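You operate a simulated robot arm through the tools that you are given. There is no shell and no other tool.

You run a simulated robot arm. Do the job below in one go: nothing can be reset, and whatever is moved stays where it is left.

TASK
Take the load off the generator and stop it by its switch.
Fine: load dial to 0, breaker off, engine switch off, fuel tap shut, then pull the plug; the fan stays on.
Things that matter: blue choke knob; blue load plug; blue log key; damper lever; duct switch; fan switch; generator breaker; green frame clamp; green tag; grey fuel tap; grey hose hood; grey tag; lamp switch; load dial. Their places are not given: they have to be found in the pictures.

The check looks at the end state, three seconds after you hand in, the way a careful person would. Anything else that was tipped, shoved, dropped, spilled or broken makes it a failure.

THE ROBOT
A 6-joint arm with a two-finger gripper, fixed in place. Base frame: the origin is at the foot of the arm, x ahead of it, y to its left, z up. Readings come in mm, degrees, newtons and seconds.
Its first joint turns from -166.0 to 166.0 degrees. Payload 2.45 kg.
Tool frame: the origin (TCP) lies between the finger pads and is the grasp point; the fingertips stand 20 mm ahead of it; z points along the fingers, y is the line along which they close. Largest opening 140 mm; the body of the gripper starts 168 mm behind the TCP.
Orientation is that of the tool frame in the base frame, as a unit quaternion [w, x, y, z]. With the fingers straight down and closing along the base's y, the tool's x points along the base's -x, its y along +y and its z along -z.

THE INTERFACE
- The arm moves only by the tool arm_command. Its arguments are lists of equal length, an entry for each row: "offset": the shift along the base's x, y, z in units of 50 mm (1.0 is 50 mm), a list of three; "turn": the turn, a rotation vector about the base's x, y, z in units of 6 degrees (1.0 is 6 degrees), a list of three. In form: {"offset": [[x, y, z], ...], "turn": [[ax, ay, az], ...]}. A call has 1 to 20 rows; each row shifts and turns the commanded pose from where the row before left it. "fingers" is the gripper command, from -1 (shut) to 1 (fully open), values between in proportion, set as the call begins (left out, the last holds). A call with a number of a shift or a turn outside -1 to 1 is refused whole. Each row takes 0.2 s and may step no farther than 50 mm and 8.6 degrees from the row before; otherwise, or with a gripper value out of range, the whole call is refused. Where a pose cannot be reached the arm comes as near as it can. A force on the tool above 90 N (or 10 N above the force at the start of the call, whichever is more), or a blocked arm, ends the call early, and 0.2 s more pass. The fingers move at their own pace (about 45 mm/s each) and stop on an object; they squeeze with about 43 N. The grip force told is the motor's: it shows also when the fingers shut on nothing. Time passes only in rows, and 0.2 s behind the last, so rows that do not move let the fingers close. The reply holds the time, the measured pose of the TCP, the force on the tool along the base axes, the opening and the grip force, in the units named above and with some noise, with the torque about the TCP (base axes, N m) and any sound that the robot's microphone picked up.
- Cameras (640 x 400 px; columns grow to the right, rows downward): "scene" is fixed at [220.6, 499.7, 1456.2]; the picture's right is [-0.26, -0.96, 0.00], its down [-0.49, 0.13, -0.86] and it looks along [0.83, -0.23, -0.51] (base axes); focal length 225 px, centre (320, 200). "wrist" rides on the gripper at [78, 11, -209] in the tool frame; the picture's right is [-0.14, 0.99, 0.00], its down [-0.92, -0.13, -0.37] and it looks along [-0.36, -0.05, 0.93] (tool axes); focal length 280 px, centre (320, 200).
- get_image(camera): a new picture of that camera. The clock stands still meanwhile.
- point_at(camera, pixels): for up to 12 pixels [column, row] of the newest picture of that camera ("zoom" is the newest enlarged one), the place [x, y, z] in the base frame of the surface seen there, good to about 2 mm. The clock stands still meanwhile.
- close_up(camera, box): a new picture of the part [left, top, right, bottom] of that camera's present view, enlarged. The clock stands still meanwhile.
- hand_in(): hands the job in; it is judged then, once.

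Open the gripper and draw the arm clear of the work before you hand the job in, unless the task says otherwise.

The tools are called after ">>>" by a JSON object that holds its "op" and its "data". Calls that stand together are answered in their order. arm_command: Moves the arm, as the interface text tells. Its arguments: {"type":"object","properties":{"offset":{"type":"array","items":{"type":"array","items":{"type":"number"}}},"turn":{"type":"array","items":{"type":"array","items":{"type":"number"}}},"fingers":{"type":"number"}},"required":["offset","turn"]} The other tools are called the same way: get_image (camera) takes a picture; point_at (camera, pixels) gives the place of the surface under pixels of a picture; close_up (camera, box) takes an enlarged picture of a part of a camera's view; hand_in () hands the job in.

At the start:

```text
t: 0.0
eef_pos: [824.4, -77.9, 1204.5]
tool_rot: [0.0, 0.0, 1.0, 0.001]
ft_force: [-0.8, -0.4, -0.1]
wrist_torque: [0.04, 0.01, 0.01]
grip_width: 140.1
finger_force: 0.2
```

scene: 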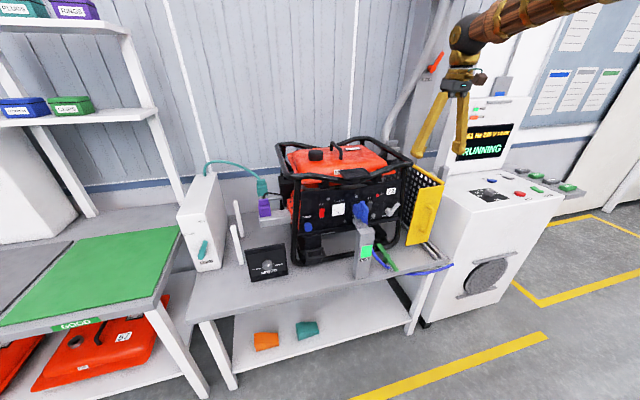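
wrist: 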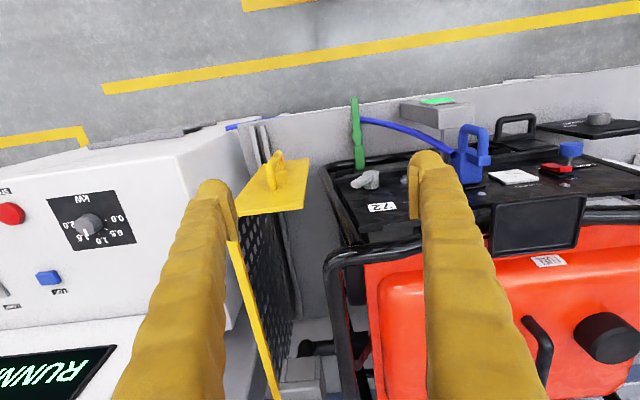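

The scene shows the generator around pixel (340,190) and a console with the load dial around (490,190). I'll take enlarged views to find every control.

>>> {"op": "close_up", "data": {"camera": "scene", "box": [260, 130, 460, 290]}}

>>> {"op": "close_up", "data": {"camera": "scene", "box": [420, 80, 600, 240]}}

>>> {"op": "close_up", "data": {"camera": "wrist", "box": [320, 80, 640, 280]}}

>>> {"op": "close_up", "data": {"camera": "wrist", "box": [0, 160, 220, 400]}}

```text
2.50 times, centred on (360, 210) of scene
```

zoom: 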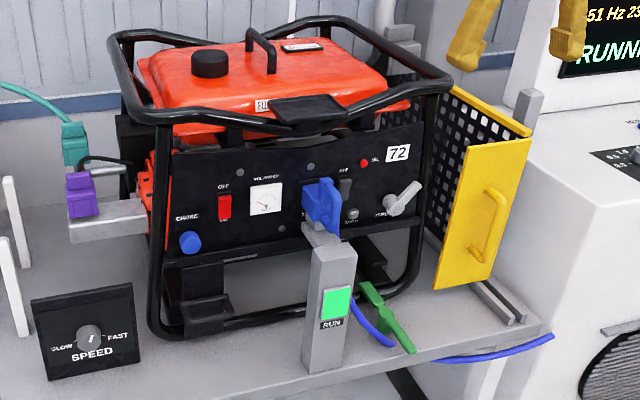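

```text
2.50 times, centred on (510, 160) of scene
```

zoom: 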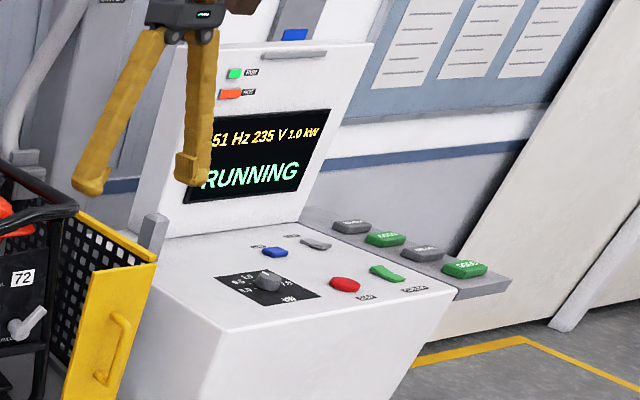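

```text
2.00 times, centred on (480, 180) of wrist
```

zoom: 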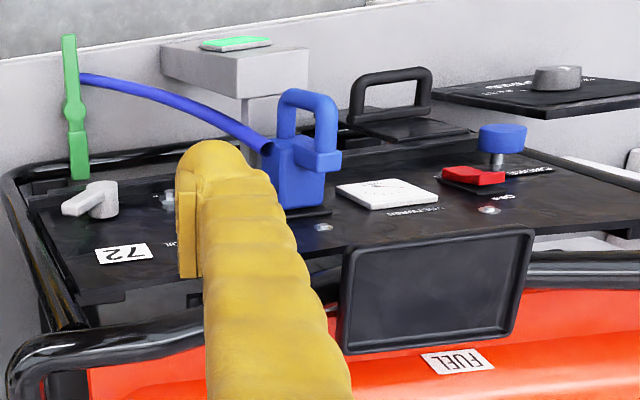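

```text
1.67 times, centred on (110, 280) of wrist
```

zoom: 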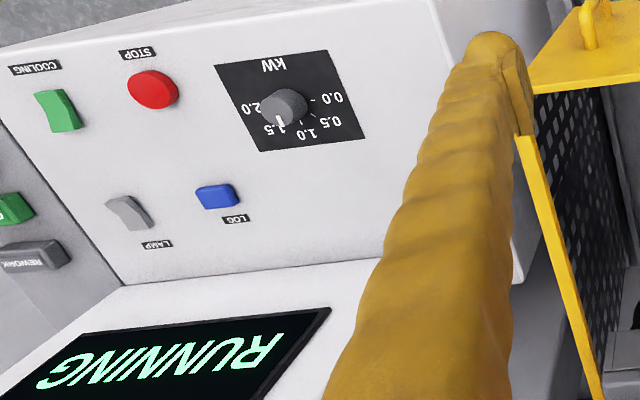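

I see the generator panel and the console. Next I enlarge the panel further and query positions on the scene view.

>>> {"op": "close_up", "data": {"camera": "scene", "box": [330, 160, 430, 222]}}

>>> {"op": "close_up", "data": {"camera": "scene", "box": [290, 170, 370, 220]}}

>>> {"op": "close_up", "data": {"camera": "scene", "box": [460, 165, 580, 240]}}

>>> {"op": "point_at", "data": {"camera": "scene", "pixels": [[309, 227], [322, 212], [338, 209], [360, 212], [374, 210], [391, 211], [487, 194], [519, 194], [364, 250], [390, 260], [424, 225], [540, 188]]}}

```text
6.40 times, centred on (380, 191) of scene
```

zoom: 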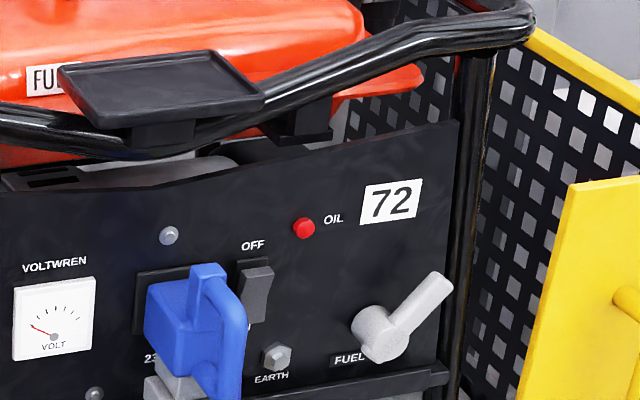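

```text
8.00 times, centred on (330, 195) of scene
```

zoom: 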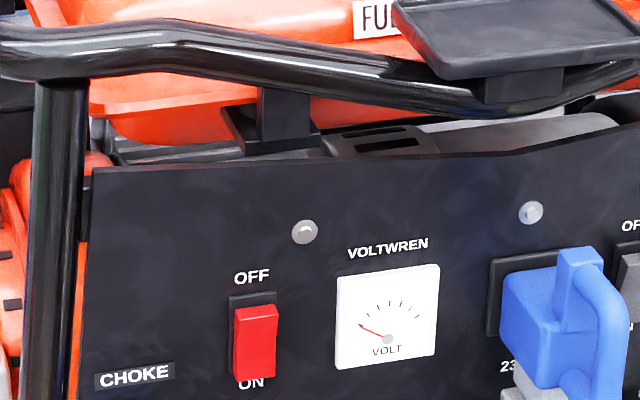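

```text
5.33 times, centred on (520, 202) of scene
```

zoom: 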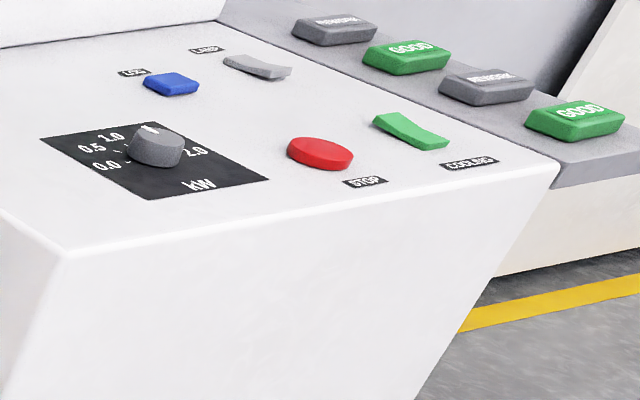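

```text
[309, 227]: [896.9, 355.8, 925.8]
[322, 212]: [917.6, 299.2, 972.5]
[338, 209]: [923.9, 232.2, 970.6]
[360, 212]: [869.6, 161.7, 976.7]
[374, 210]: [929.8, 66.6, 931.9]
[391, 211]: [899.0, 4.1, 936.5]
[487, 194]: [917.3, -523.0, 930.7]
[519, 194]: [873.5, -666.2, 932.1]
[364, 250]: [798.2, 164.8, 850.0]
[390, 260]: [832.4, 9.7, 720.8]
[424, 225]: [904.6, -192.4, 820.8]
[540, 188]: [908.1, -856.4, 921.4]
```

The panel stands at x≈925 facing -x, and the console controls lie at z≈930. I query more exact points on the console from the wrist view, and enlarge the dial.

>>> {"op": "close_up", "data": {"camera": "wrist", "box": [40, 180, 150, 260]}}

>>> {"op": "point_at", "data": {"camera": "wrist", "pixels": [[90, 224], [48, 200], [116, 188], [136, 242], [60, 250], [11, 214], [49, 278], [150, 280], [170, 160], [20, 310], [115, 219], [86, 235]]}}

>>> {"op": "point_at", "data": {"camera": "zoom", "pixels": [[320, 200], [280, 250], [250, 230], [300, 310], [510, 220], [100, 240], [480, 340]]}}

```text
5.00 times, centred on (95, 220) of wrist
```

zoom: 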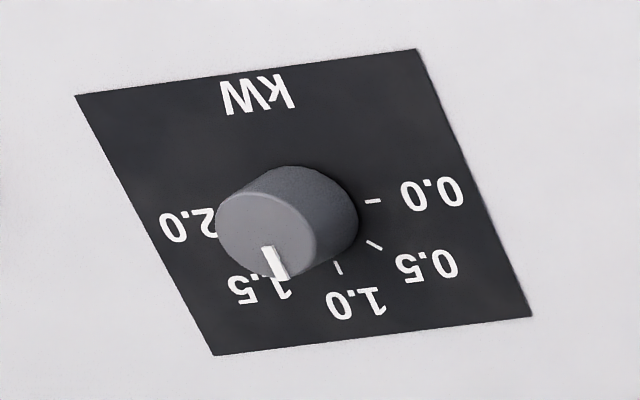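

```text
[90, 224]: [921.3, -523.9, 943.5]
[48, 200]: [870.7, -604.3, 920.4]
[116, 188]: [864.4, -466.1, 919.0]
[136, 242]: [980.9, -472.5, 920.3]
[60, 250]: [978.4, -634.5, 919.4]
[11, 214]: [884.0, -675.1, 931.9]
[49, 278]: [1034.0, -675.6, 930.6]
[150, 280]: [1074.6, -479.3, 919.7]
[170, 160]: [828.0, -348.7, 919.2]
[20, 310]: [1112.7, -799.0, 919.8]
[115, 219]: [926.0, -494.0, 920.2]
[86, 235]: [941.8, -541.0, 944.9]
```

```text
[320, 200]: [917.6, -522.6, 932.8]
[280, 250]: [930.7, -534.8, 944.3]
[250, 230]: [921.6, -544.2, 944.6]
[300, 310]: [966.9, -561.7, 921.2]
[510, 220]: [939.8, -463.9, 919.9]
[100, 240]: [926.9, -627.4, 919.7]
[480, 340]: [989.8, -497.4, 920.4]
```

The console top is flat at z=920 and the dial pointer stands at 1.0. Now I draw the arm back and tilt the tool forward so the wrist camera can look at the generator panel from the front.

>>> {"op": "arm_command", "data": {"offset": [[-0.6, 0.3, 0.1], [-0.6, 0.3, 0.1], [-0.6, 0.4, 0], [-0.6, 0.5, 0], [-0.5, 0.5, -0.1], [-0.5, 0.5, -0.1], [-0.4, 0.5, -0.2], [-0.3, 0.5, -0.2], [-0.2, 0.5, -0.2], [-0.2, 0.5, -0.2]], "turn": [[0, -0.75, 0], [0, -0.75, 0], [0, -0.75, 0], [0, -0.75, 0], [0, -0.75, 0], [0, -0.75, 0], [0, -0.75, 0], [0, -0.75, 0], [0, -0.75, 0], [0, -0.75, 0]], "fingers": 1}}

>>> {"op": "get_image", "data": {"camera": "wrist"}}

>>> {"op": "get_image", "data": {"camera": "scene"}}

```text
t: 2.2
eef_pos: [600.7, 148.1, 1166.7]
tool_rot: [0.384, -0.001, 0.923, 0.001]
ft_force: [-0.9, -0.2, 0.9]
wrist_torque: [0.02, -0.01, 0.05]
grip_width: 139.9
finger_force: 0.1
```

```text
taken
```

wrist: 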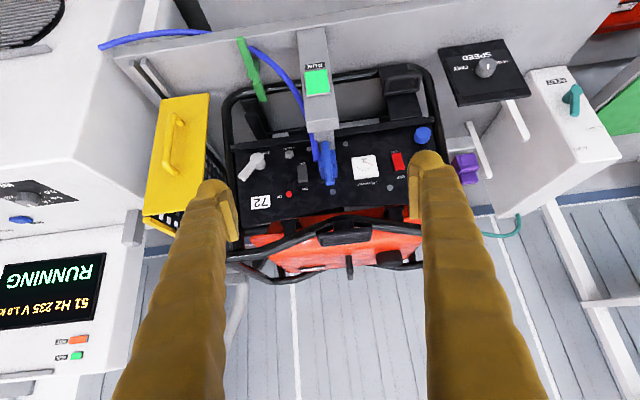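

```text
taken
```

scene: 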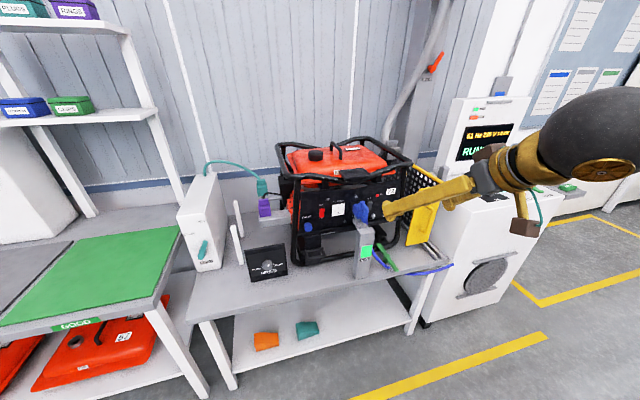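

The wrist camera sees the panel (upside down) between columns 230 and 440. I enlarge its parts.

>>> {"op": "close_up", "data": {"camera": "wrist", "box": [225, 60, 345, 220]}}

>>> {"op": "close_up", "data": {"camera": "wrist", "box": [230, 130, 330, 215]}}

>>> {"op": "close_up", "data": {"camera": "wrist", "box": [330, 110, 450, 200]}}

>>> {"op": "point_at", "data": {"camera": "wrist", "pixels": [[258, 162], [244, 172], [290, 155], [303, 172], [327, 165], [316, 82], [364, 166], [399, 161], [422, 134], [250, 70], [263, 203], [322, 110]]}}

```text
2.50 times, centred on (285, 140) of wrist
```

zoom: 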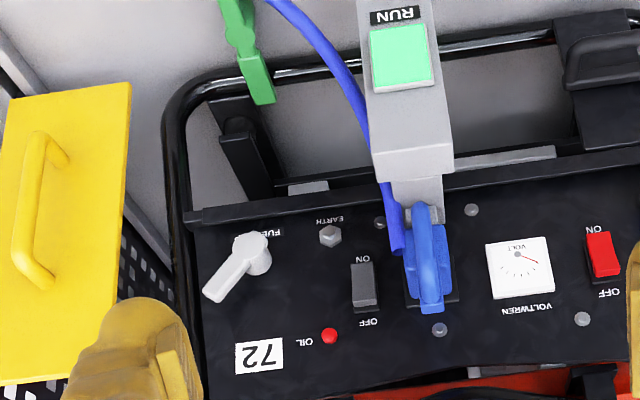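

```text
4.71 times, centred on (280, 172) of wrist
```

zoom: 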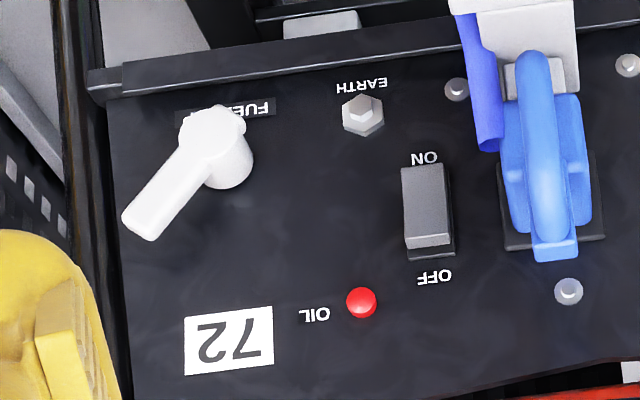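

```text
4.44 times, centred on (390, 155) of wrist
```

zoom: 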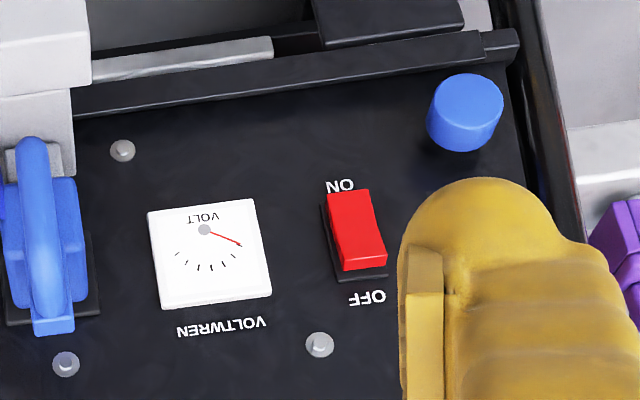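

```text
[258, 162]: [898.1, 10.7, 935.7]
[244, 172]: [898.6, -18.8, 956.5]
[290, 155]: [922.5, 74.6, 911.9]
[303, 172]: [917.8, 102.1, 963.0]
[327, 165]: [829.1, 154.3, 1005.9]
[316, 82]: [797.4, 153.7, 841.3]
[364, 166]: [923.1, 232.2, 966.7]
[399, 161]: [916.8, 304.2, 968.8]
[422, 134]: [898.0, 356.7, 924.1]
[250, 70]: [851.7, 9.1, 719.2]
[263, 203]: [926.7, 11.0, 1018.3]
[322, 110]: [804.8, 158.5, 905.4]
```

Both rockers show ON at their lower end and OFF at the upper end, with the upper end standing out. I measure the rocker ends, the tap, the plug, the post and the frame tubes.

>>> {"op": "point_at", "data": {"camera": "zoom", "pixels": [[345, 205], [370, 205], [350, 255], [375, 250], [362, 262], [465, 110], [15, 170], [40, 315], [45, 150], [30, 190]]}}

>>> {"op": "close_up", "data": {"camera": "wrist", "box": [280, 20, 360, 190]}}

>>> {"op": "point_at", "data": {"camera": "wrist", "pixels": [[240, 245], [300, 235], [345, 235], [400, 225], [229, 100], [430, 100], [232, 170], [228, 130], [345, 270], [300, 130], [380, 128], [240, 138]]}}

```text
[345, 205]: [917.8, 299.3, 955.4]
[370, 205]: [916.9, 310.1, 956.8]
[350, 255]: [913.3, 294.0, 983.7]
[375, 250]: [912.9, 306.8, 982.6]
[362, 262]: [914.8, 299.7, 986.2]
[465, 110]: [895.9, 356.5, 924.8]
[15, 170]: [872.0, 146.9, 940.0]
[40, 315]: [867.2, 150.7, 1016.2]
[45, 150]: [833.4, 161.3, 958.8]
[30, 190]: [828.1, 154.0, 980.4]
```

```text
2.35 times, centred on (320, 105) of wrist
```

zoom: 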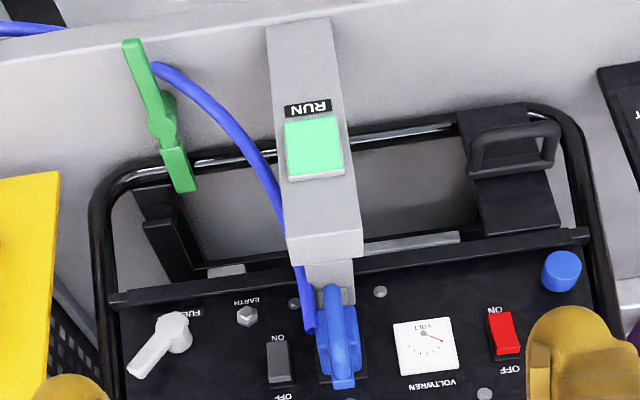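

```text
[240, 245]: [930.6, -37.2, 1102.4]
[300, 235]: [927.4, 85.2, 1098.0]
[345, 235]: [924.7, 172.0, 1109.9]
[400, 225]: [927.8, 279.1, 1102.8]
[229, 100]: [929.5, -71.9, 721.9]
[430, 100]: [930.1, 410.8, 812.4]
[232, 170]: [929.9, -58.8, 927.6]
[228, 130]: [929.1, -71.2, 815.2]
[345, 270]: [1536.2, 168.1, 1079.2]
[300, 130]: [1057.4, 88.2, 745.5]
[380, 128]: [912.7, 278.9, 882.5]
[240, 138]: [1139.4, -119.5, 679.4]
```

The frame tubes lie in the panel plane (x≈930), so the space ahead of the panel is free apart from the RUN post. I bring the tool to horizontal in front of the fuel tap to look closer.

>>> {"op": "arm_command", "data": {"offset": [[0, -0.3, -0.4], [0, -0.3, -0.4], [0, -0.3, -0.4], [0, -0.3, -0.4], [0, -0.3, -0.4], [0, -0.3, -0.4], [0, -0.3, -0.4], [0, -0.3, -0.4], [0, -0.3, -0.4]], "turn": [[0, -0.83, 0], [0, -0.83, 0], [0, -0.83, 0], [0, -0.83, 0], [0, -0.83, 0], [0, -0.83, 0], [0, -0.83, 0], [0, -0.83, 0], [0, -0.83, 0]]}}

>>> {"op": "get_image", "data": {"camera": "wrist"}}

>>> {"op": "close_up", "data": {"camera": "wrist", "box": [220, 0, 420, 130]}}

```text
t: 4.2
eef_pos: [760.4, 91.8, 1126.1]
tool_rot: [0.704, 0.001, 0.71, -0.018]
ft_force: [-1.1, 1.1, 1.1]
wrist_torque: [-0.02, 0.0, -0.03]
grip_width: 140.0
finger_force: 0.0
out of reach, approached as far as the arm can: row 3, 4, 5, 6, 7, 8, 9
```

```text
taken
```

wrist: 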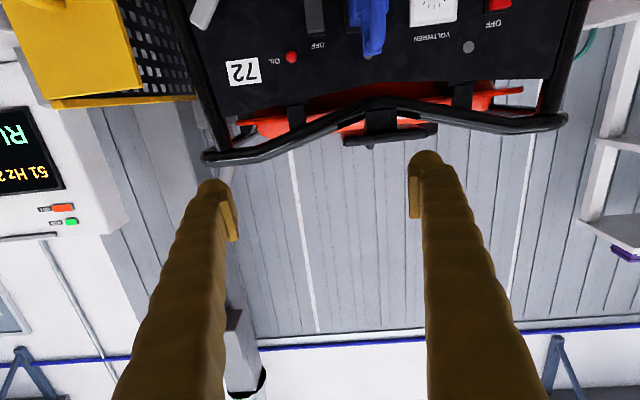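

```text
3.08 times, centred on (320, 65) of wrist
```

zoom: 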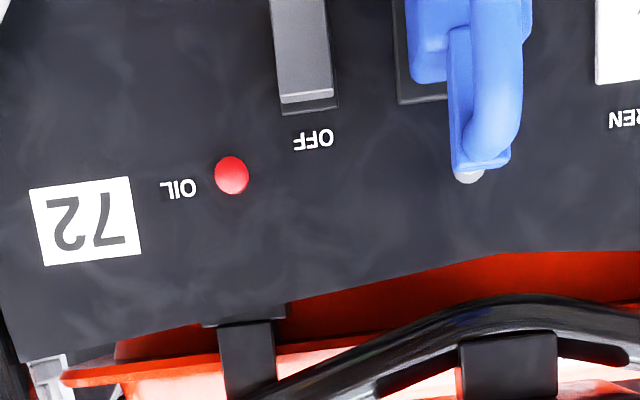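

The arm could not reach that close-in horizontal pose and stopped at (760,92,1126). I send one still row to see whether the commanded pose was reset to the measured one.

>>> {"op": "arm_command", "data": {"offset": [[0, 0, 0.1]], "turn": [[0, 0, 0]]}}

```text
t: 4.6
eef_pos: [755.1, 99.3, 1134.7]
tool_rot: [0.704, -0.003, 0.71, -0.011]
ft_force: [-0.2, -0.2, -0.3]
wrist_torque: [0.02, -0.02, 0.0]
grip_width: 140.1
finger_force: 0.1
out of reach, approached as far as the arm can: row 1
```

The command stayed at the unreachable pose (about 600,13,992). I shift it forward in x by 150 mm so that it becomes reachable again, staying ahead of the post and plug.

>>> {"op": "arm_command", "data": {"offset": [[0.6, 0, 0.4], [0.6, 0, 0.3], [0.6, 0, 0], [0.6, 0, 0], [0.6, 0, 0]], "turn": [[0, 0, 0], [0, 0, 0], [0, 0, 0], [0, 0, 0], [0, 0, 0]]}}

>>> {"op": "get_image", "data": {"camera": "wrist"}}

>>> {"op": "get_image", "data": {"camera": "scene"}}

```text
t: 5.8
eef_pos: [902.1, 123.7, 1172.3]
tool_rot: [0.705, 0.004, 0.709, -0.003]
ft_force: [0.5, -0.2, 0.2]
wrist_torque: [0.0, 0.02, -0.03]
grip_width: 139.9
finger_force: 0.0
out of reach, approached as far as the arm can: row 1, 2, 3, 4, 5
```

```text
taken
```

wrist: 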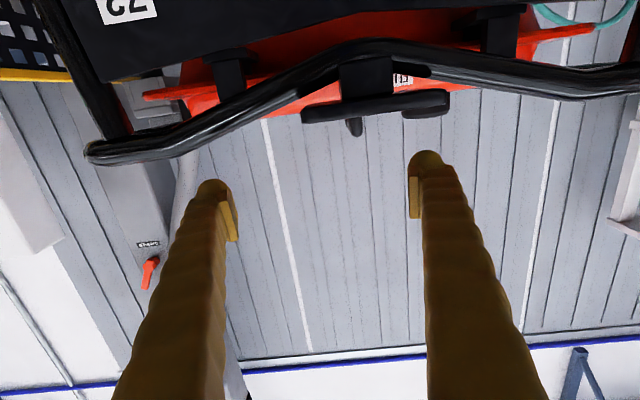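

```text
taken
```

scene: 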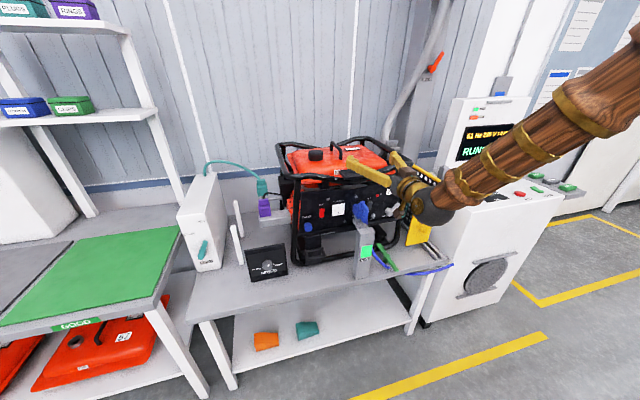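

The arm is now at (902,124,1172) above the frame and still reports a reach limit. I back off in -x and pitch the tool down again by 24° to find the limit.

>>> {"op": "arm_command", "data": {"offset": [[-0.6, 0, 0.2], [-0.6, 0, 0.2], [-0.6, 0, 0], [-0.6, 0, 0]], "turn": [[0, 1, 0], [0, 1, 0], [0, 1, 0], [0, 1, 0]]}}

```text
t: 6.8
eef_pos: [781.4, 123.2, 1190.6]
tool_rot: [0.542, 0.0, 0.84, 0.001]
ft_force: [-0.1, 0.5, 0.3]
wrist_torque: [-0.01, -0.01, -0.01]
grip_width: 140.0
finger_force: 0.1
```

This pose (tilt 66° from straight down) is reachable. I lower toward the panel height at y≈10 with the same tilt, staying at x≈780.

>>> {"op": "arm_command", "data": {"offset": [[-0.4, -0.5, -0.4], [-0.4, -0.5, -0.4], [-0.2, -0.4, -0.5], [0, -0.4, -0.5], [0, -0.4, -0.5]], "turn": [[0, 0, 0], [0, 0, 0], [0, 0, 0], [0, 0, 0], [0, 0, 0]]}}

>>> {"op": "get_image", "data": {"camera": "wrist"}}

```text
t: 8.0
eef_pos: [727.5, 53.2, 1093.5]
tool_rot: [0.542, 0.004, 0.84, -0.006]
ft_force: [0.5, -0.5, 0.4]
wrist_torque: [0.01, 0.0, -0.01]
grip_width: 139.8
finger_force: 0.0
out of reach, approached as far as the arm can: row 4, 5
```

```text
taken
```

wrist: 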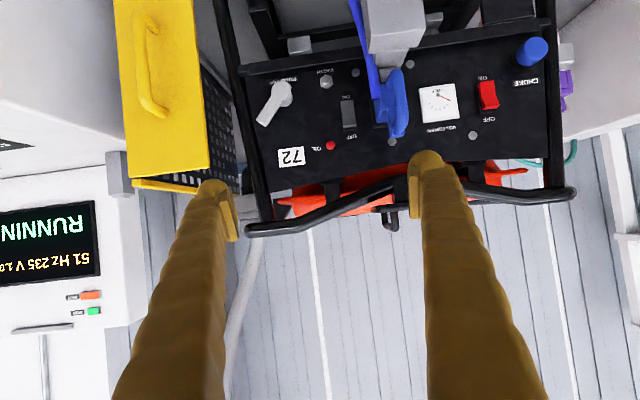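

It reaches a limit when too near the base. I move forward in x with small descents toward the tap area, still well ahead of the panel.

>>> {"op": "arm_command", "data": {"offset": [[0.5, -0.2, -0.2], [0.5, -0.2, -0.3], [0.3, -0.2, -0.4], [0, 0, -0.5], [0, 0, -0.5]], "turn": [[0, 0, 0], [0, 0, 0], [0, 0, 0], [0, 0, 0], [0, 0, 0]]}}

>>> {"op": "get_image", "data": {"camera": "wrist"}}

```text
t: 9.2
eef_pos: [780.5, 86.9, 1001.8]
tool_rot: [0.543, 0.005, 0.84, -0.003]
ft_force: [-0.1, -0.1, 0.0]
wrist_torque: [0.02, 0.0, 0.0]
grip_width: 140.0
finger_force: 0.2
out of reach, approached as far as the arm can: row 1, 2, 3, 4, 5
```

```text
taken
```

wrist: 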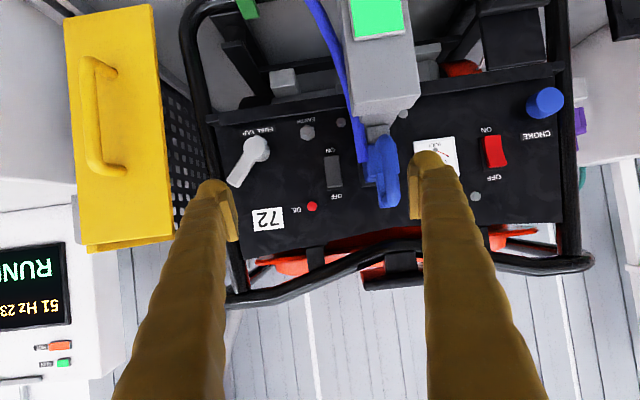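

The label above the tap now reads something like "FUEL …" in the picture near (260,130). I enlarge it and other details before moving.

>>> {"op": "close_up", "data": {"camera": "wrist", "box": [210, 110, 310, 200]}}

>>> {"op": "close_up", "data": {"camera": "wrist", "box": [320, 80, 440, 220]}}

>>> {"op": "point_at", "data": {"camera": "wrist", "pixels": [[258, 146], [238, 182], [333, 160], [334, 185], [383, 140], [386, 205], [378, 165], [380, 100], [378, 130], [385, 60], [362, 152], [310, 206]]}}

```text
4.44 times, centred on (260, 155) of wrist
```

zoom: 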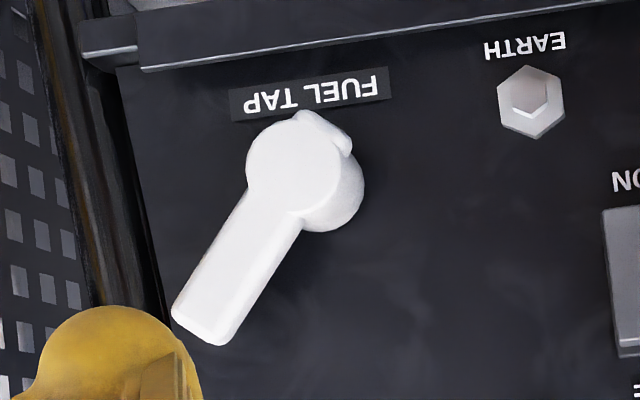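

```text
2.86 times, centred on (380, 150) of wrist
```

zoom: 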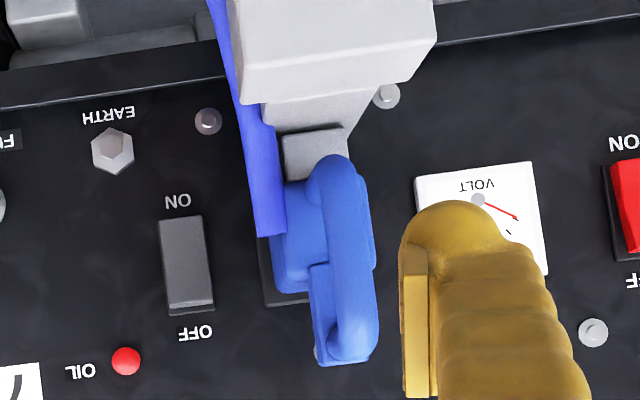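

```text
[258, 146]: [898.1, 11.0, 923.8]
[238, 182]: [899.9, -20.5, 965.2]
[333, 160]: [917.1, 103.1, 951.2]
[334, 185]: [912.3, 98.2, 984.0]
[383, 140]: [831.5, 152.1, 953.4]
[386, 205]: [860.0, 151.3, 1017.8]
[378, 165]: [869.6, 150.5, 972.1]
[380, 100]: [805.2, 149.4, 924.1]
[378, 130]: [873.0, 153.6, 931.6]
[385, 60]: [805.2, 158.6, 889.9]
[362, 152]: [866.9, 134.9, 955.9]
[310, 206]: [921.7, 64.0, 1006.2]
```

I look at the post and plug from the side with the scene camera.

>>> {"op": "close_up", "data": {"camera": "scene", "box": [335, 185, 395, 285]}}

>>> {"op": "close_up", "data": {"camera": "scene", "box": [345, 190, 385, 230]}}

>>> {"op": "point_at", "data": {"camera": "zoom", "pixels": [[200, 250], [260, 250], [250, 130], [320, 300], [240, 330], [300, 380], [290, 130], [180, 130], [300, 200]]}}

```text
4.00 times, centred on (365, 235) of scene
```

zoom: 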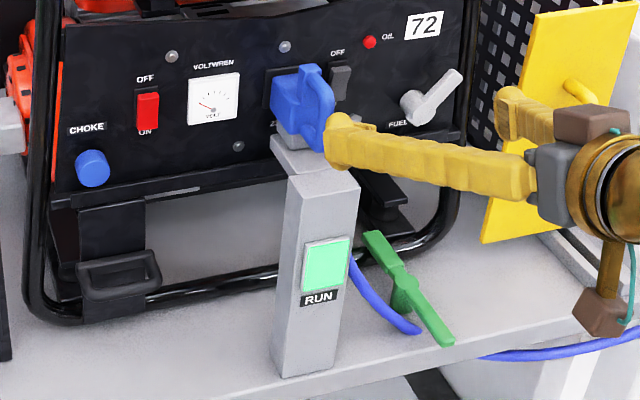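

```text
10.00 times, centred on (365, 210) of scene
```

zoom: 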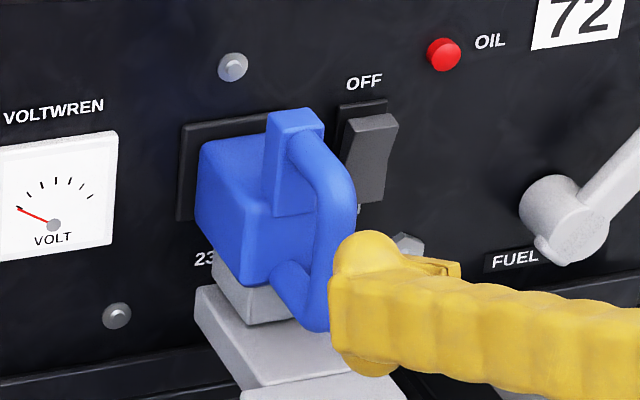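

```text
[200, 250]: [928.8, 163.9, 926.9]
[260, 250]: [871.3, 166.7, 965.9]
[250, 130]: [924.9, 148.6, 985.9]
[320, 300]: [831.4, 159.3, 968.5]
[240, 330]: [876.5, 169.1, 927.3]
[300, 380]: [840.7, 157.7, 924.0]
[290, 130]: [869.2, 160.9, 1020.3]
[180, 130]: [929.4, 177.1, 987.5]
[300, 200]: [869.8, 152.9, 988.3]
```

The post top (z≈925) lies below the plug body, so the plug can be drawn straight out toward -x. I raise the arm and pitch the tool back to about 42° to leave the awkward wrist region.

>>> {"op": "arm_command", "data": {"offset": [[-0.2, 0, 0.5], [-0.2, 0, 0.5], [-0.2, 0, 0.5], [-0.2, 0, 0.5]], "turn": [[0, 1, 0], [0, 1, 0], [0, 1, 0], [0, 1, 0]]}}

>>> {"op": "arm_command", "data": {"offset": [[0, -0.5, 0.3], [0, -0.5, 0.3], [0, -0.5, 0.3], [0, -0.5, 0]], "turn": [[0, 1, 0], [0, 1, 0], [0, 1, 0], [0, 1, 0]]}}

```text
t: 10.2
eef_pos: [765.6, 74.5, 1106.2]
tool_rot: [0.419, -0.052, 0.905, -0.046]
ft_force: [-1.3, 0.1, -2.2]
wrist_torque: [0.03, -0.28, 0.07]
grip_width: 140.1
finger_force: 0.1
out of reach, approached as far as the arm can: row 3, 4
```

```text
t: 11.2
eef_pos: [751.8, -23.0, 1135.8]
tool_rot: [0.185, 0.003, 0.983, -0.014]
ft_force: [1.1, 0.0, 0.0]
wrist_torque: [0.01, -0.01, -0.04]
grip_width: 140.0
finger_force: 0.2
```

The arm is back in a regular configuration with 21° tilt. Now I carry it above the console dial and set the tool straight down.

>>> {"op": "arm_command", "data": {"offset": [[0.2, -0.85, 0.1], [0.2, -0.85, 0.1], [0.2, -0.85, 0.1], [0.2, -0.85, 0], [0.2, -0.85, 0], [0.2, -0.85, 0], [0.2, -0.85, 0], [0.2, -0.85, 0], [0.2, -0.85, 0], [0.2, -0.85, 0]], "turn": [[0, 0.35, 0], [0, 0.35, 0], [0, 0.35, 0], [0, 0.35, 0], [0, 0.35, 0], [0, 0.35, 0], [0, 0.35, 0], [0, 0.35, 0], [0, 0.35, 0], [0, 0.35, 0]]}}

>>> {"op": "get_image", "data": {"camera": "wrist"}}

```text
t: 13.4
eef_pos: [848.1, -449.8, 1149.6]
tool_rot: [0.005, 0.001, 1.0, -0.015]
ft_force: [-0.1, 0.0, 0.4]
wrist_torque: [0.0, -0.04, -0.01]
grip_width: 139.8
finger_force: 0.0
```

```text
taken
```

wrist: 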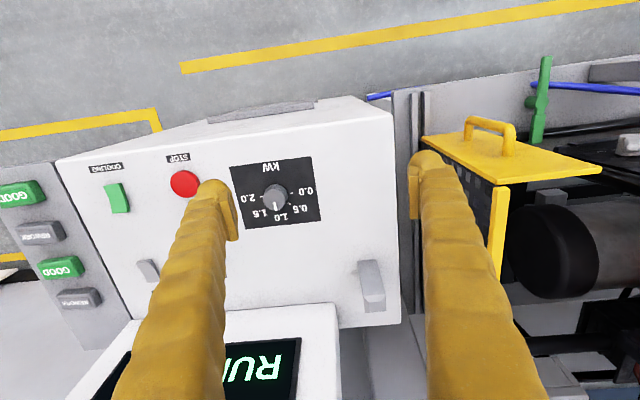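

Over the console now; the dial is at (275,197) with the pointer at 1.0. I enlarge and measure it.

>>> {"op": "close_up", "data": {"camera": "wrist", "box": [225, 150, 325, 230]}}

>>> {"op": "point_at", "data": {"camera": "zoom", "pixels": [[315, 290], [320, 235], [320, 200], [270, 250], [370, 250], [310, 330], [470, 235], [390, 335], [180, 260], [330, 350], [430, 210], [420, 310]]}}

>>> {"op": "point_at", "data": {"camera": "wrist", "pixels": [[185, 184], [117, 198], [148, 270], [372, 280], [236, 168], [312, 155], [320, 220], [246, 228], [275, 197], [275, 205], [60, 160], [395, 110]]}}

```text
5.00 times, centred on (275, 190) of wrist
```

zoom: 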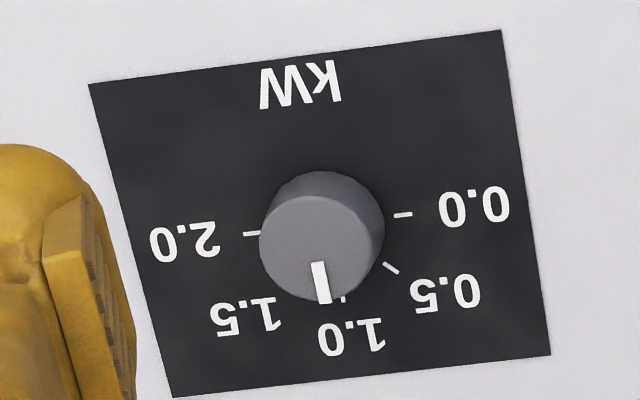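

```text
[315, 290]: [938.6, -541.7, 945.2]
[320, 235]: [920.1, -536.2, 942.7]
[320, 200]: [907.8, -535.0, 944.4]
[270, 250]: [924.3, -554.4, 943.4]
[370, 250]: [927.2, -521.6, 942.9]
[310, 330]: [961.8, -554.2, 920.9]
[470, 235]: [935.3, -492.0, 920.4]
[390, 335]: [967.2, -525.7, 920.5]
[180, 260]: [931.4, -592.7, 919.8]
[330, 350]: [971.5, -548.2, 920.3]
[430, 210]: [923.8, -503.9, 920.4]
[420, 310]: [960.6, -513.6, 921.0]
```

```text
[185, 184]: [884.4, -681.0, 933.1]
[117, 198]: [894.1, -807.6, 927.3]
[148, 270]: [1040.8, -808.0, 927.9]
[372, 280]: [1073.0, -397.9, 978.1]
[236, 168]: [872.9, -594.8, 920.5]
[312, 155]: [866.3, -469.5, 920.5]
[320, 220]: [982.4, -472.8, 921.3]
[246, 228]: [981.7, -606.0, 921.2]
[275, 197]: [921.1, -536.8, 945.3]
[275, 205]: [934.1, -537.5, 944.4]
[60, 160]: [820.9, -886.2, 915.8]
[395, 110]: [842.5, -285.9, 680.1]
```

The dial's top centre is at about (924.5,-537.5,944), about 38 mm across; 0.0 lies toward +y, i.e. 90° counter-clockwise from the pointer. I move above it at z≈1050, fingers to about 70 mm, tool yawed -45°.

>>> {"op": "arm_command", "data": {"offset": [[0.191, -0.219, 0], [0.191, -0.219, -0.25], [0.191, -0.219, -0.25], [0.191, -0.219, -0.25], [0.191, -0.219, -0.3], [0.191, -0.219, -0.3], [0.191, -0.219, -0.3], [0.191, -0.219, -0.35]], "turn": [[0.287, 0.095, 0], [0, 0, -1], [0, 0, -1], [0, 0, -1], [0, 0, -1], [0, 0, -1], [0, 0, -1], [0, 0, -1]], "fingers": 0.0}}

>>> {"op": "get_image", "data": {"camera": "wrist"}}

```text
t: 15.2
eef_pos: [924.5, -534.1, 1049.0]
tool_rot: [0.0, 0.36, 0.933, 0.0]
ft_force: [-0.4, 0.4, 0.4]
wrist_torque: [-0.02, -0.02, 0.01]
grip_width: 70.0
finger_force: 0.0
```

```text
taken
```

wrist: 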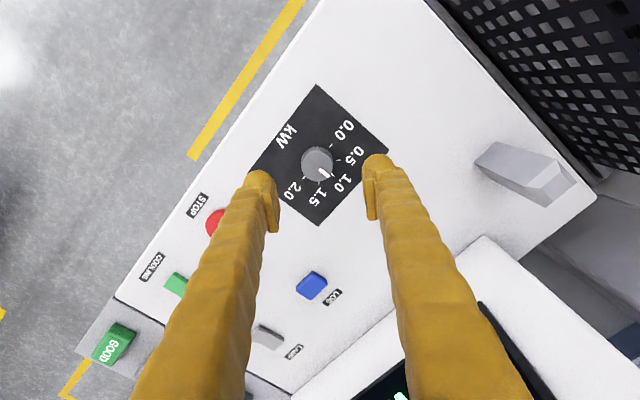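

The tool is above the dial, yaw -42°. I check the dial centre once more from this view.

>>> {"op": "close_up", "data": {"camera": "wrist", "box": [270, 120, 370, 200]}}

>>> {"op": "point_at", "data": {"camera": "wrist", "pixels": [[317, 163], [317, 150], [304, 163], [330, 163], [317, 174], [326, 175], [310, 153], [324, 153]]}}

```text
5.00 times, centred on (320, 160) of wrist
```

zoom: 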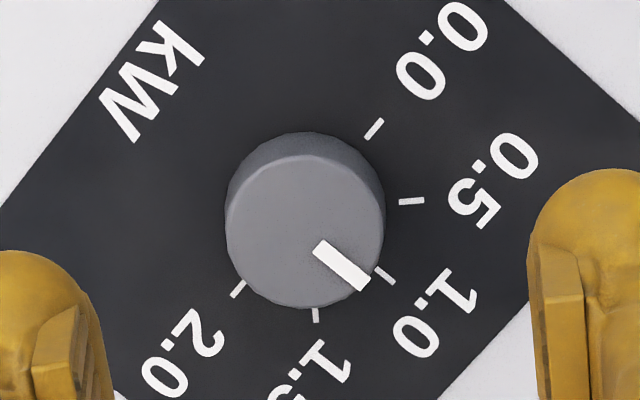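

```text
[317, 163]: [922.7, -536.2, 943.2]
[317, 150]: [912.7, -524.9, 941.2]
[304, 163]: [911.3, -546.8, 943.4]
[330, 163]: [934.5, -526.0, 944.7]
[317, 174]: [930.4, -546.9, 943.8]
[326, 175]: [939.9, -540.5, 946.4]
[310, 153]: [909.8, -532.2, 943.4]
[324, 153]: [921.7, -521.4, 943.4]
```

The centre comes out at (925,-538.5). I descend to z≈945 (tips 4 mm above the console face), keeping the fingers at 70 mm.

>>> {"op": "arm_command", "data": {"offset": [[0.01, -0.09, -0.5], [0, 0, -0.5], [0, 0, -0.5], [0, 0, -0.4], [0, 0, -0.18]], "turn": [[0, 0, 0], [0, 0, 0], [0, 0, 0], [0, 0, 0], [0, 0, 0]]}}

>>> {"op": "get_image", "data": {"camera": "wrist"}}

```text
t: 16.4
eef_pos: [926.3, -538.9, 944.7]
tool_rot: [-0.001, 0.359, 0.933, 0.001]
ft_force: [0.3, -0.7, 0.3]
wrist_torque: [-0.04, -0.05, -0.03]
grip_width: 70.1
finger_force: 0.0
```

```text
taken
```

wrist: 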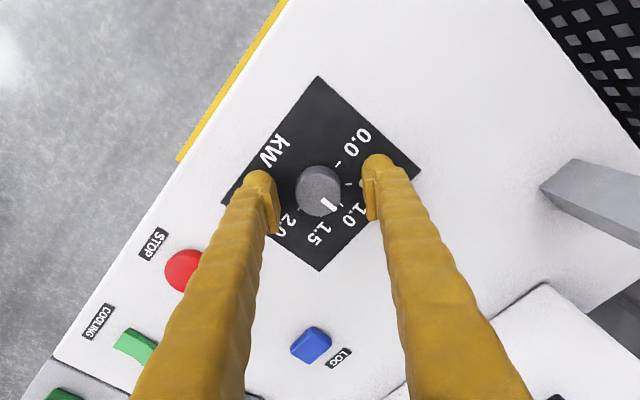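

The knob is between the fingers at (320,190). I close the fingers on it without moving.

>>> {"op": "arm_command", "data": {"offset": [[0, 0, 0], [0, 0, 0], [0, 0, 0], [0, 0, 0]], "turn": [[0, 0, 0], [0, 0, 0], [0, 0, 0], [0, 0, 0]], "fingers": -1}}

```text
t: 17.4
eef_pos: [925.2, -540.5, 943.7]
tool_rot: [-0.001, 0.36, 0.933, 0.001]
ft_force: [-9.8, -17.0, -2.1]
wrist_torque: [-0.34, 0.13, -0.01]
grip_width: 36.3
finger_force: 41.4
```

The knob is gripped (36.3 mm) with a slight side load. I ease 1.5 mm toward -x/-y, then turn counter-clockwise about z in 6° steps, 60° first.

>>> {"op": "arm_command", "data": {"offset": [[-0.02, -0.03, 0], [0, 0, 0], [0, 0, 0], [0, 0, 0], [0, 0, 0], [0, 0, 0], [0, 0, 0], [0, 0, 0], [0, 0, 0], [0, 0, 0], [0, 0, 0]], "turn": [[0, 0, 0], [0, 0, 1], [0, 0, 1], [0, 0, 1], [0, 0, 1], [0, 0, 1], [0, 0, 1], [0, 0, 1], [0, 0, 1], [0, 0, 1], [0, 0, 1]]}}

>>> {"op": "get_image", "data": {"camera": "wrist"}}

>>> {"op": "close_up", "data": {"camera": "scene", "box": [450, 110, 530, 210]}}

```text
t: 19.8
eef_pos: [924.2, -539.2, 942.7]
tool_rot: [-0.002, -0.157, 0.988, 0.001]
ft_force: [-24.3, 31.6, -9.3]
wrist_torque: [0.27, 0.27, -0.06]
grip_width: 35.7
finger_force: 45.5
```

```text
taken
```

wrist: 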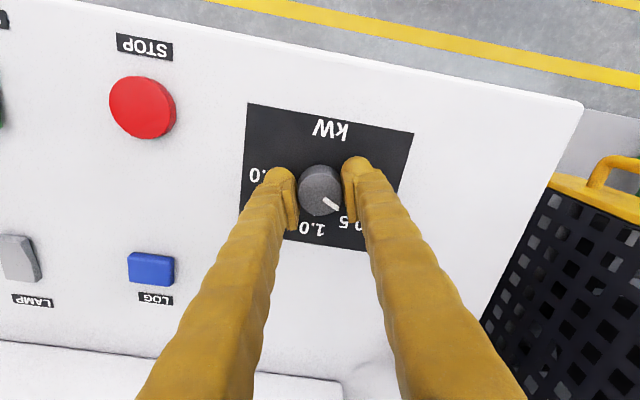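

```text
4.00 times, centred on (490, 160) of scene
```

zoom: 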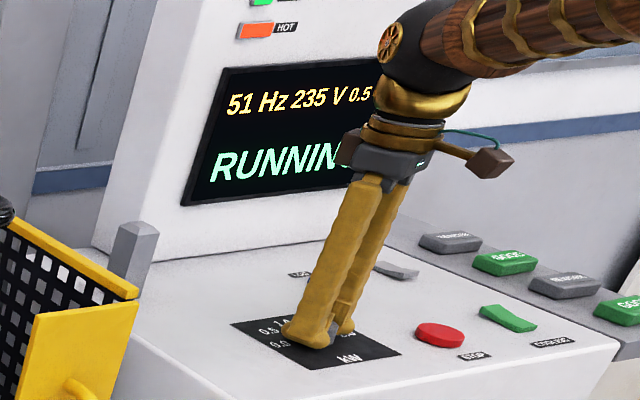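

The screen now reads 0.5 kW. I relieve the side load by a small shift and turn the remaining 30°.

>>> {"op": "arm_command", "data": {"offset": [[-0.02, 0.03, 0.01], [0, 0, 0], [0, 0, 0], [0, 0, 0], [0, 0, 0], [0, 0, 0]], "turn": [[0, 0, 0], [0, 0, 1], [0, 0, 1], [0, 0, 1], [0, 0, 1], [0, 0, 1]]}}

>>> {"op": "close_up", "data": {"camera": "wrist", "box": [240, 100, 420, 250]}}

>>> {"op": "close_up", "data": {"camera": "scene", "box": [450, 110, 530, 210]}}

```text
t: 21.2
eef_pos: [924.5, -540.7, 944.6]
tool_rot: [-0.001, -0.406, 0.914, 0.0]
ft_force: [11.9, -6.6, -26.3]
wrist_torque: [0.01, 0.01, -0.73]
grip_width: 36.1
finger_force: 45.3
```

```text
2.67 times, centred on (330, 175) of wrist
```

zoom: 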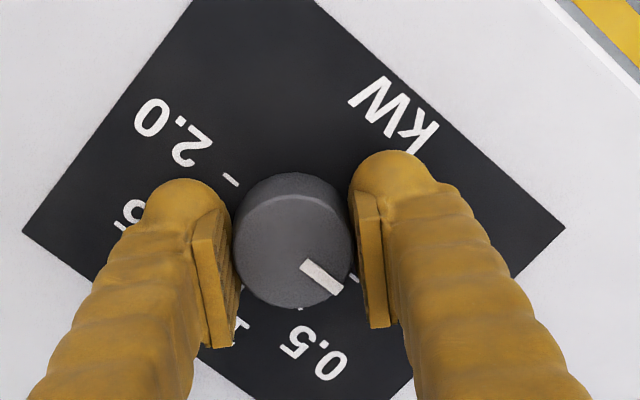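

```text
4.00 times, centred on (490, 160) of scene
```

zoom: 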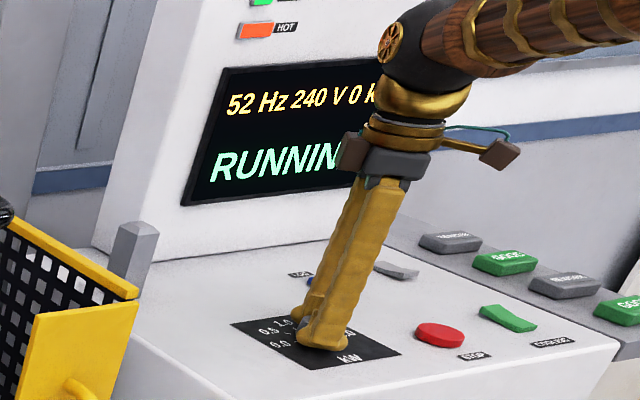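

The screen now reads 0 kW and a -0.73 N·m torque shows the knob is at its stop. I open the fingers and look at the pointer.

>>> {"op": "arm_command", "data": {"offset": [[0, 0, 0], [0, 0, 0], [0, 0, 0]], "turn": [[0, 0, 0], [0, 0, 0], [0, 0, 0]], "fingers": 0.0}}

>>> {"op": "close_up", "data": {"camera": "wrist", "box": [240, 100, 420, 250]}}

```text
t: 22.0
eef_pos: [924.5, -539.3, 944.1]
tool_rot: [-0.001, -0.406, 0.914, 0.0]
ft_force: [-0.2, 0.7, -0.4]
wrist_torque: [0.02, -0.03, -0.02]
grip_width: 70.2
finger_force: 0.0
```

```text
2.67 times, centred on (330, 175) of wrist
```

zoom: 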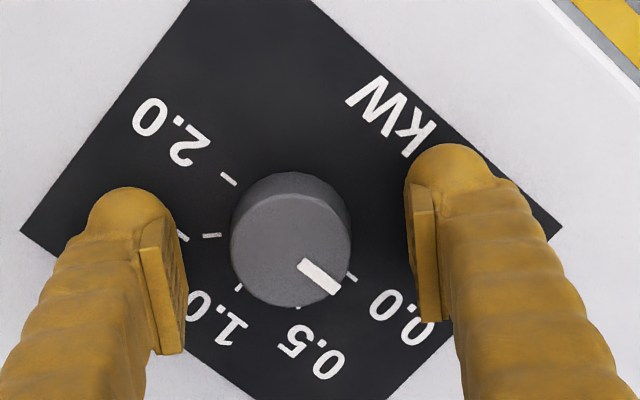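

The pointer is aligned with the 0.0 tick. I lift straight up, undo the yaw and travel to a point ahead of the breaker with the tool tilted 30° toward the panel and the fingers shut.

>>> {"op": "arm_command", "data": {"offset": [[0, 0, 0.8], [0, 0, 0.8], [0, 0, 0.9], [0, 0, 0.9], [0, 0, 0.9]], "turn": [[0, 0, 0], [0, 0, 0], [0, 0, 0], [0, 0, 0], [0, 0, 0]]}}

>>> {"op": "arm_command", "data": {"offset": [[-0.16, 0.85, 0], [-0.16, 0.85, 0], [-0.16, 0.85, 0], [-0.16, 0.85, 0], [-0.16, 0.85, 0], [-0.16, 0.85, 0], [-0.16, 0.85, 0], [-0.16, 0.85, 0], [-0.16, 0.85, 0], [-0.16, 0.85, 0], [-0.16, 0.85, 0], [-0.16, 0.85, 0], [-0.16, 0.85, 0], [-0.16, 0.85, 0], [-0.16, 0.85, 0]], "turn": [[0, 0, -1], [0, 0, -1], [0, 0, -1], [0, 0, -1], [0, 0, -1], [0, 0, -1], [0, 0, -1], [0, 0, -0.985], [0, 0, 0], [0, -1, 0], [0, -1, 0], [0, -1, 0], [0, -1, 0], [0, -1, 0], [0, 0, 0]], "fingers": -1}}

>>> {"op": "get_image", "data": {"camera": "wrist"}}

>>> {"op": "get_image", "data": {"camera": "scene"}}

```text
t: 23.2
eef_pos: [922.6, -539.3, 1159.6]
tool_rot: [-0.001, -0.406, 0.914, 0.0]
ft_force: [-0.3, 0.4, -1.0]
wrist_torque: [-0.01, 0.03, -0.01]
grip_width: 69.9
finger_force: 0.1
```

```text
t: 26.4
eef_pos: [802.7, 99.6, 1157.5]
tool_rot: [0.258, 0.001, 0.966, 0.0]
ft_force: [0.3, -0.4, -0.3]
wrist_torque: [0.0, 0.0, -0.02]
grip_width: 0.1
finger_force: 29.2
```

```text
taken
```

wrist: 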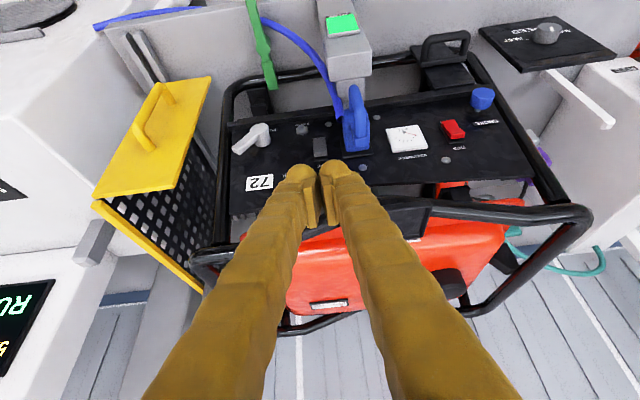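

```text
taken
```

scene: 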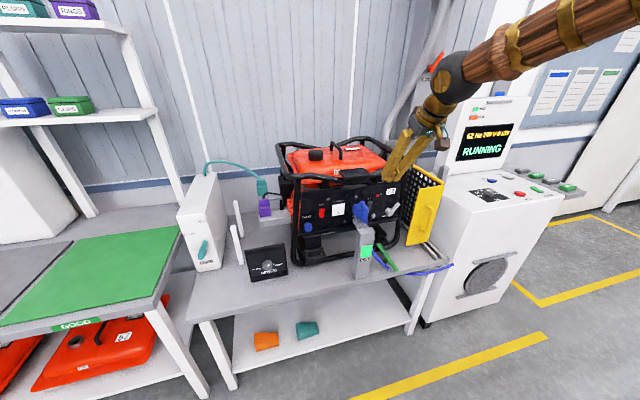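

The arm is ahead of the panel with shut fingers. I check the plug and cable extents next to the breaker before pressing.

>>> {"op": "close_up", "data": {"camera": "wrist", "box": [280, 80, 400, 180]}}

>>> {"op": "point_at", "data": {"camera": "zoom", "pixels": [[213, 270], [213, 320], [200, 290], [225, 290], [300, 200], [310, 150], [345, 240], [340, 330], [390, 100], [400, 300], [355, 40], [440, 260]]}}

```text
4.00 times, centred on (340, 130) of wrist
```

zoom: 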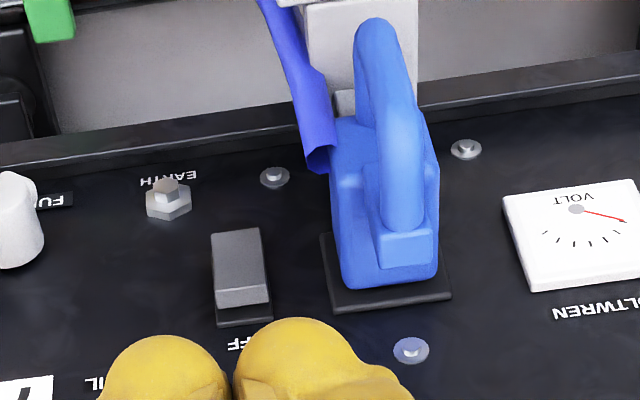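

```text
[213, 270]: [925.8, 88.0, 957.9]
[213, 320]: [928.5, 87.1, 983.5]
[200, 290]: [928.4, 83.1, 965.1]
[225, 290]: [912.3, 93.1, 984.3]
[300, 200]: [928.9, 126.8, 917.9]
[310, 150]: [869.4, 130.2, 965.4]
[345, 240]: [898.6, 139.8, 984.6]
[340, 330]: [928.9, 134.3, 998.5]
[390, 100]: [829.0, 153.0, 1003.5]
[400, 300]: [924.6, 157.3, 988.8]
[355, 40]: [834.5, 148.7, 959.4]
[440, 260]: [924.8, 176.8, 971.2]
```

The rocker spans y≈90–112, with its OFF end at (912,·,984); the cable is at y≈130. I descend to a pre-press pose with the leading fingertip edge near (897, 97, 980).

>>> {"op": "arm_command", "data": {"offset": [[0.1, 0, -0.7], [0.1, -0.02, -0.7], [0.2, -0.02, -0.7], [0.3, -0.02, -0.7], [0.4, 0, -0.5], [0.3, 0, -0.07]], "turn": [[0, 0, 0], [0, 0, 0], [0, 0, 0], [0, 0, 0], [0, 0, 0], [0, 0, 0]]}}

>>> {"op": "get_image", "data": {"camera": "wrist"}}

>>> {"op": "close_up", "data": {"camera": "scene", "box": [330, 150, 430, 230]}}

```text
t: 27.8
eef_pos: [873.9, 96.2, 991.8]
tool_rot: [0.259, -0.001, 0.966, 0.001]
ft_force: [-0.1, -0.3, -0.4]
wrist_torque: [-0.02, 0.04, -0.02]
grip_width: 0.0
finger_force: 29.4
```

```text
taken
```

wrist: 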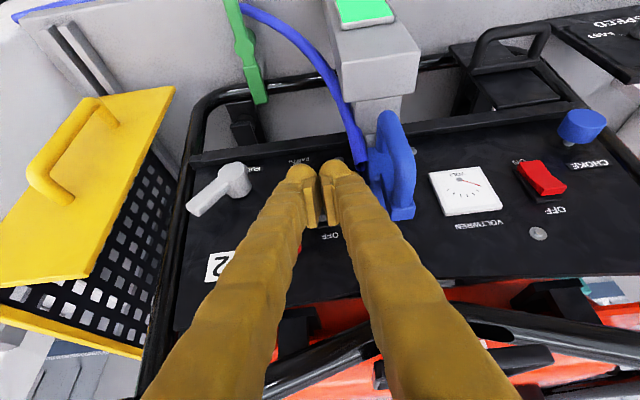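

```text
5.00 times, centred on (380, 190) of scene
```

zoom: 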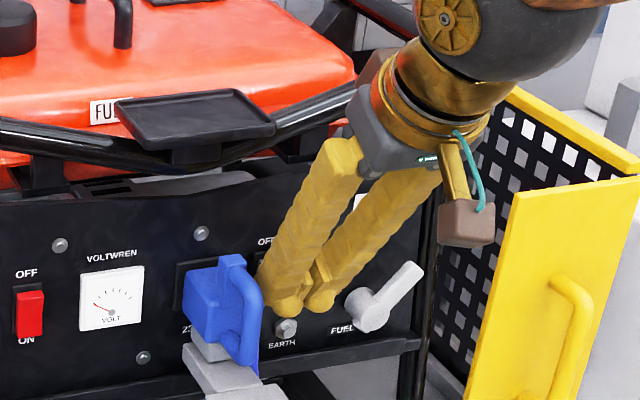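

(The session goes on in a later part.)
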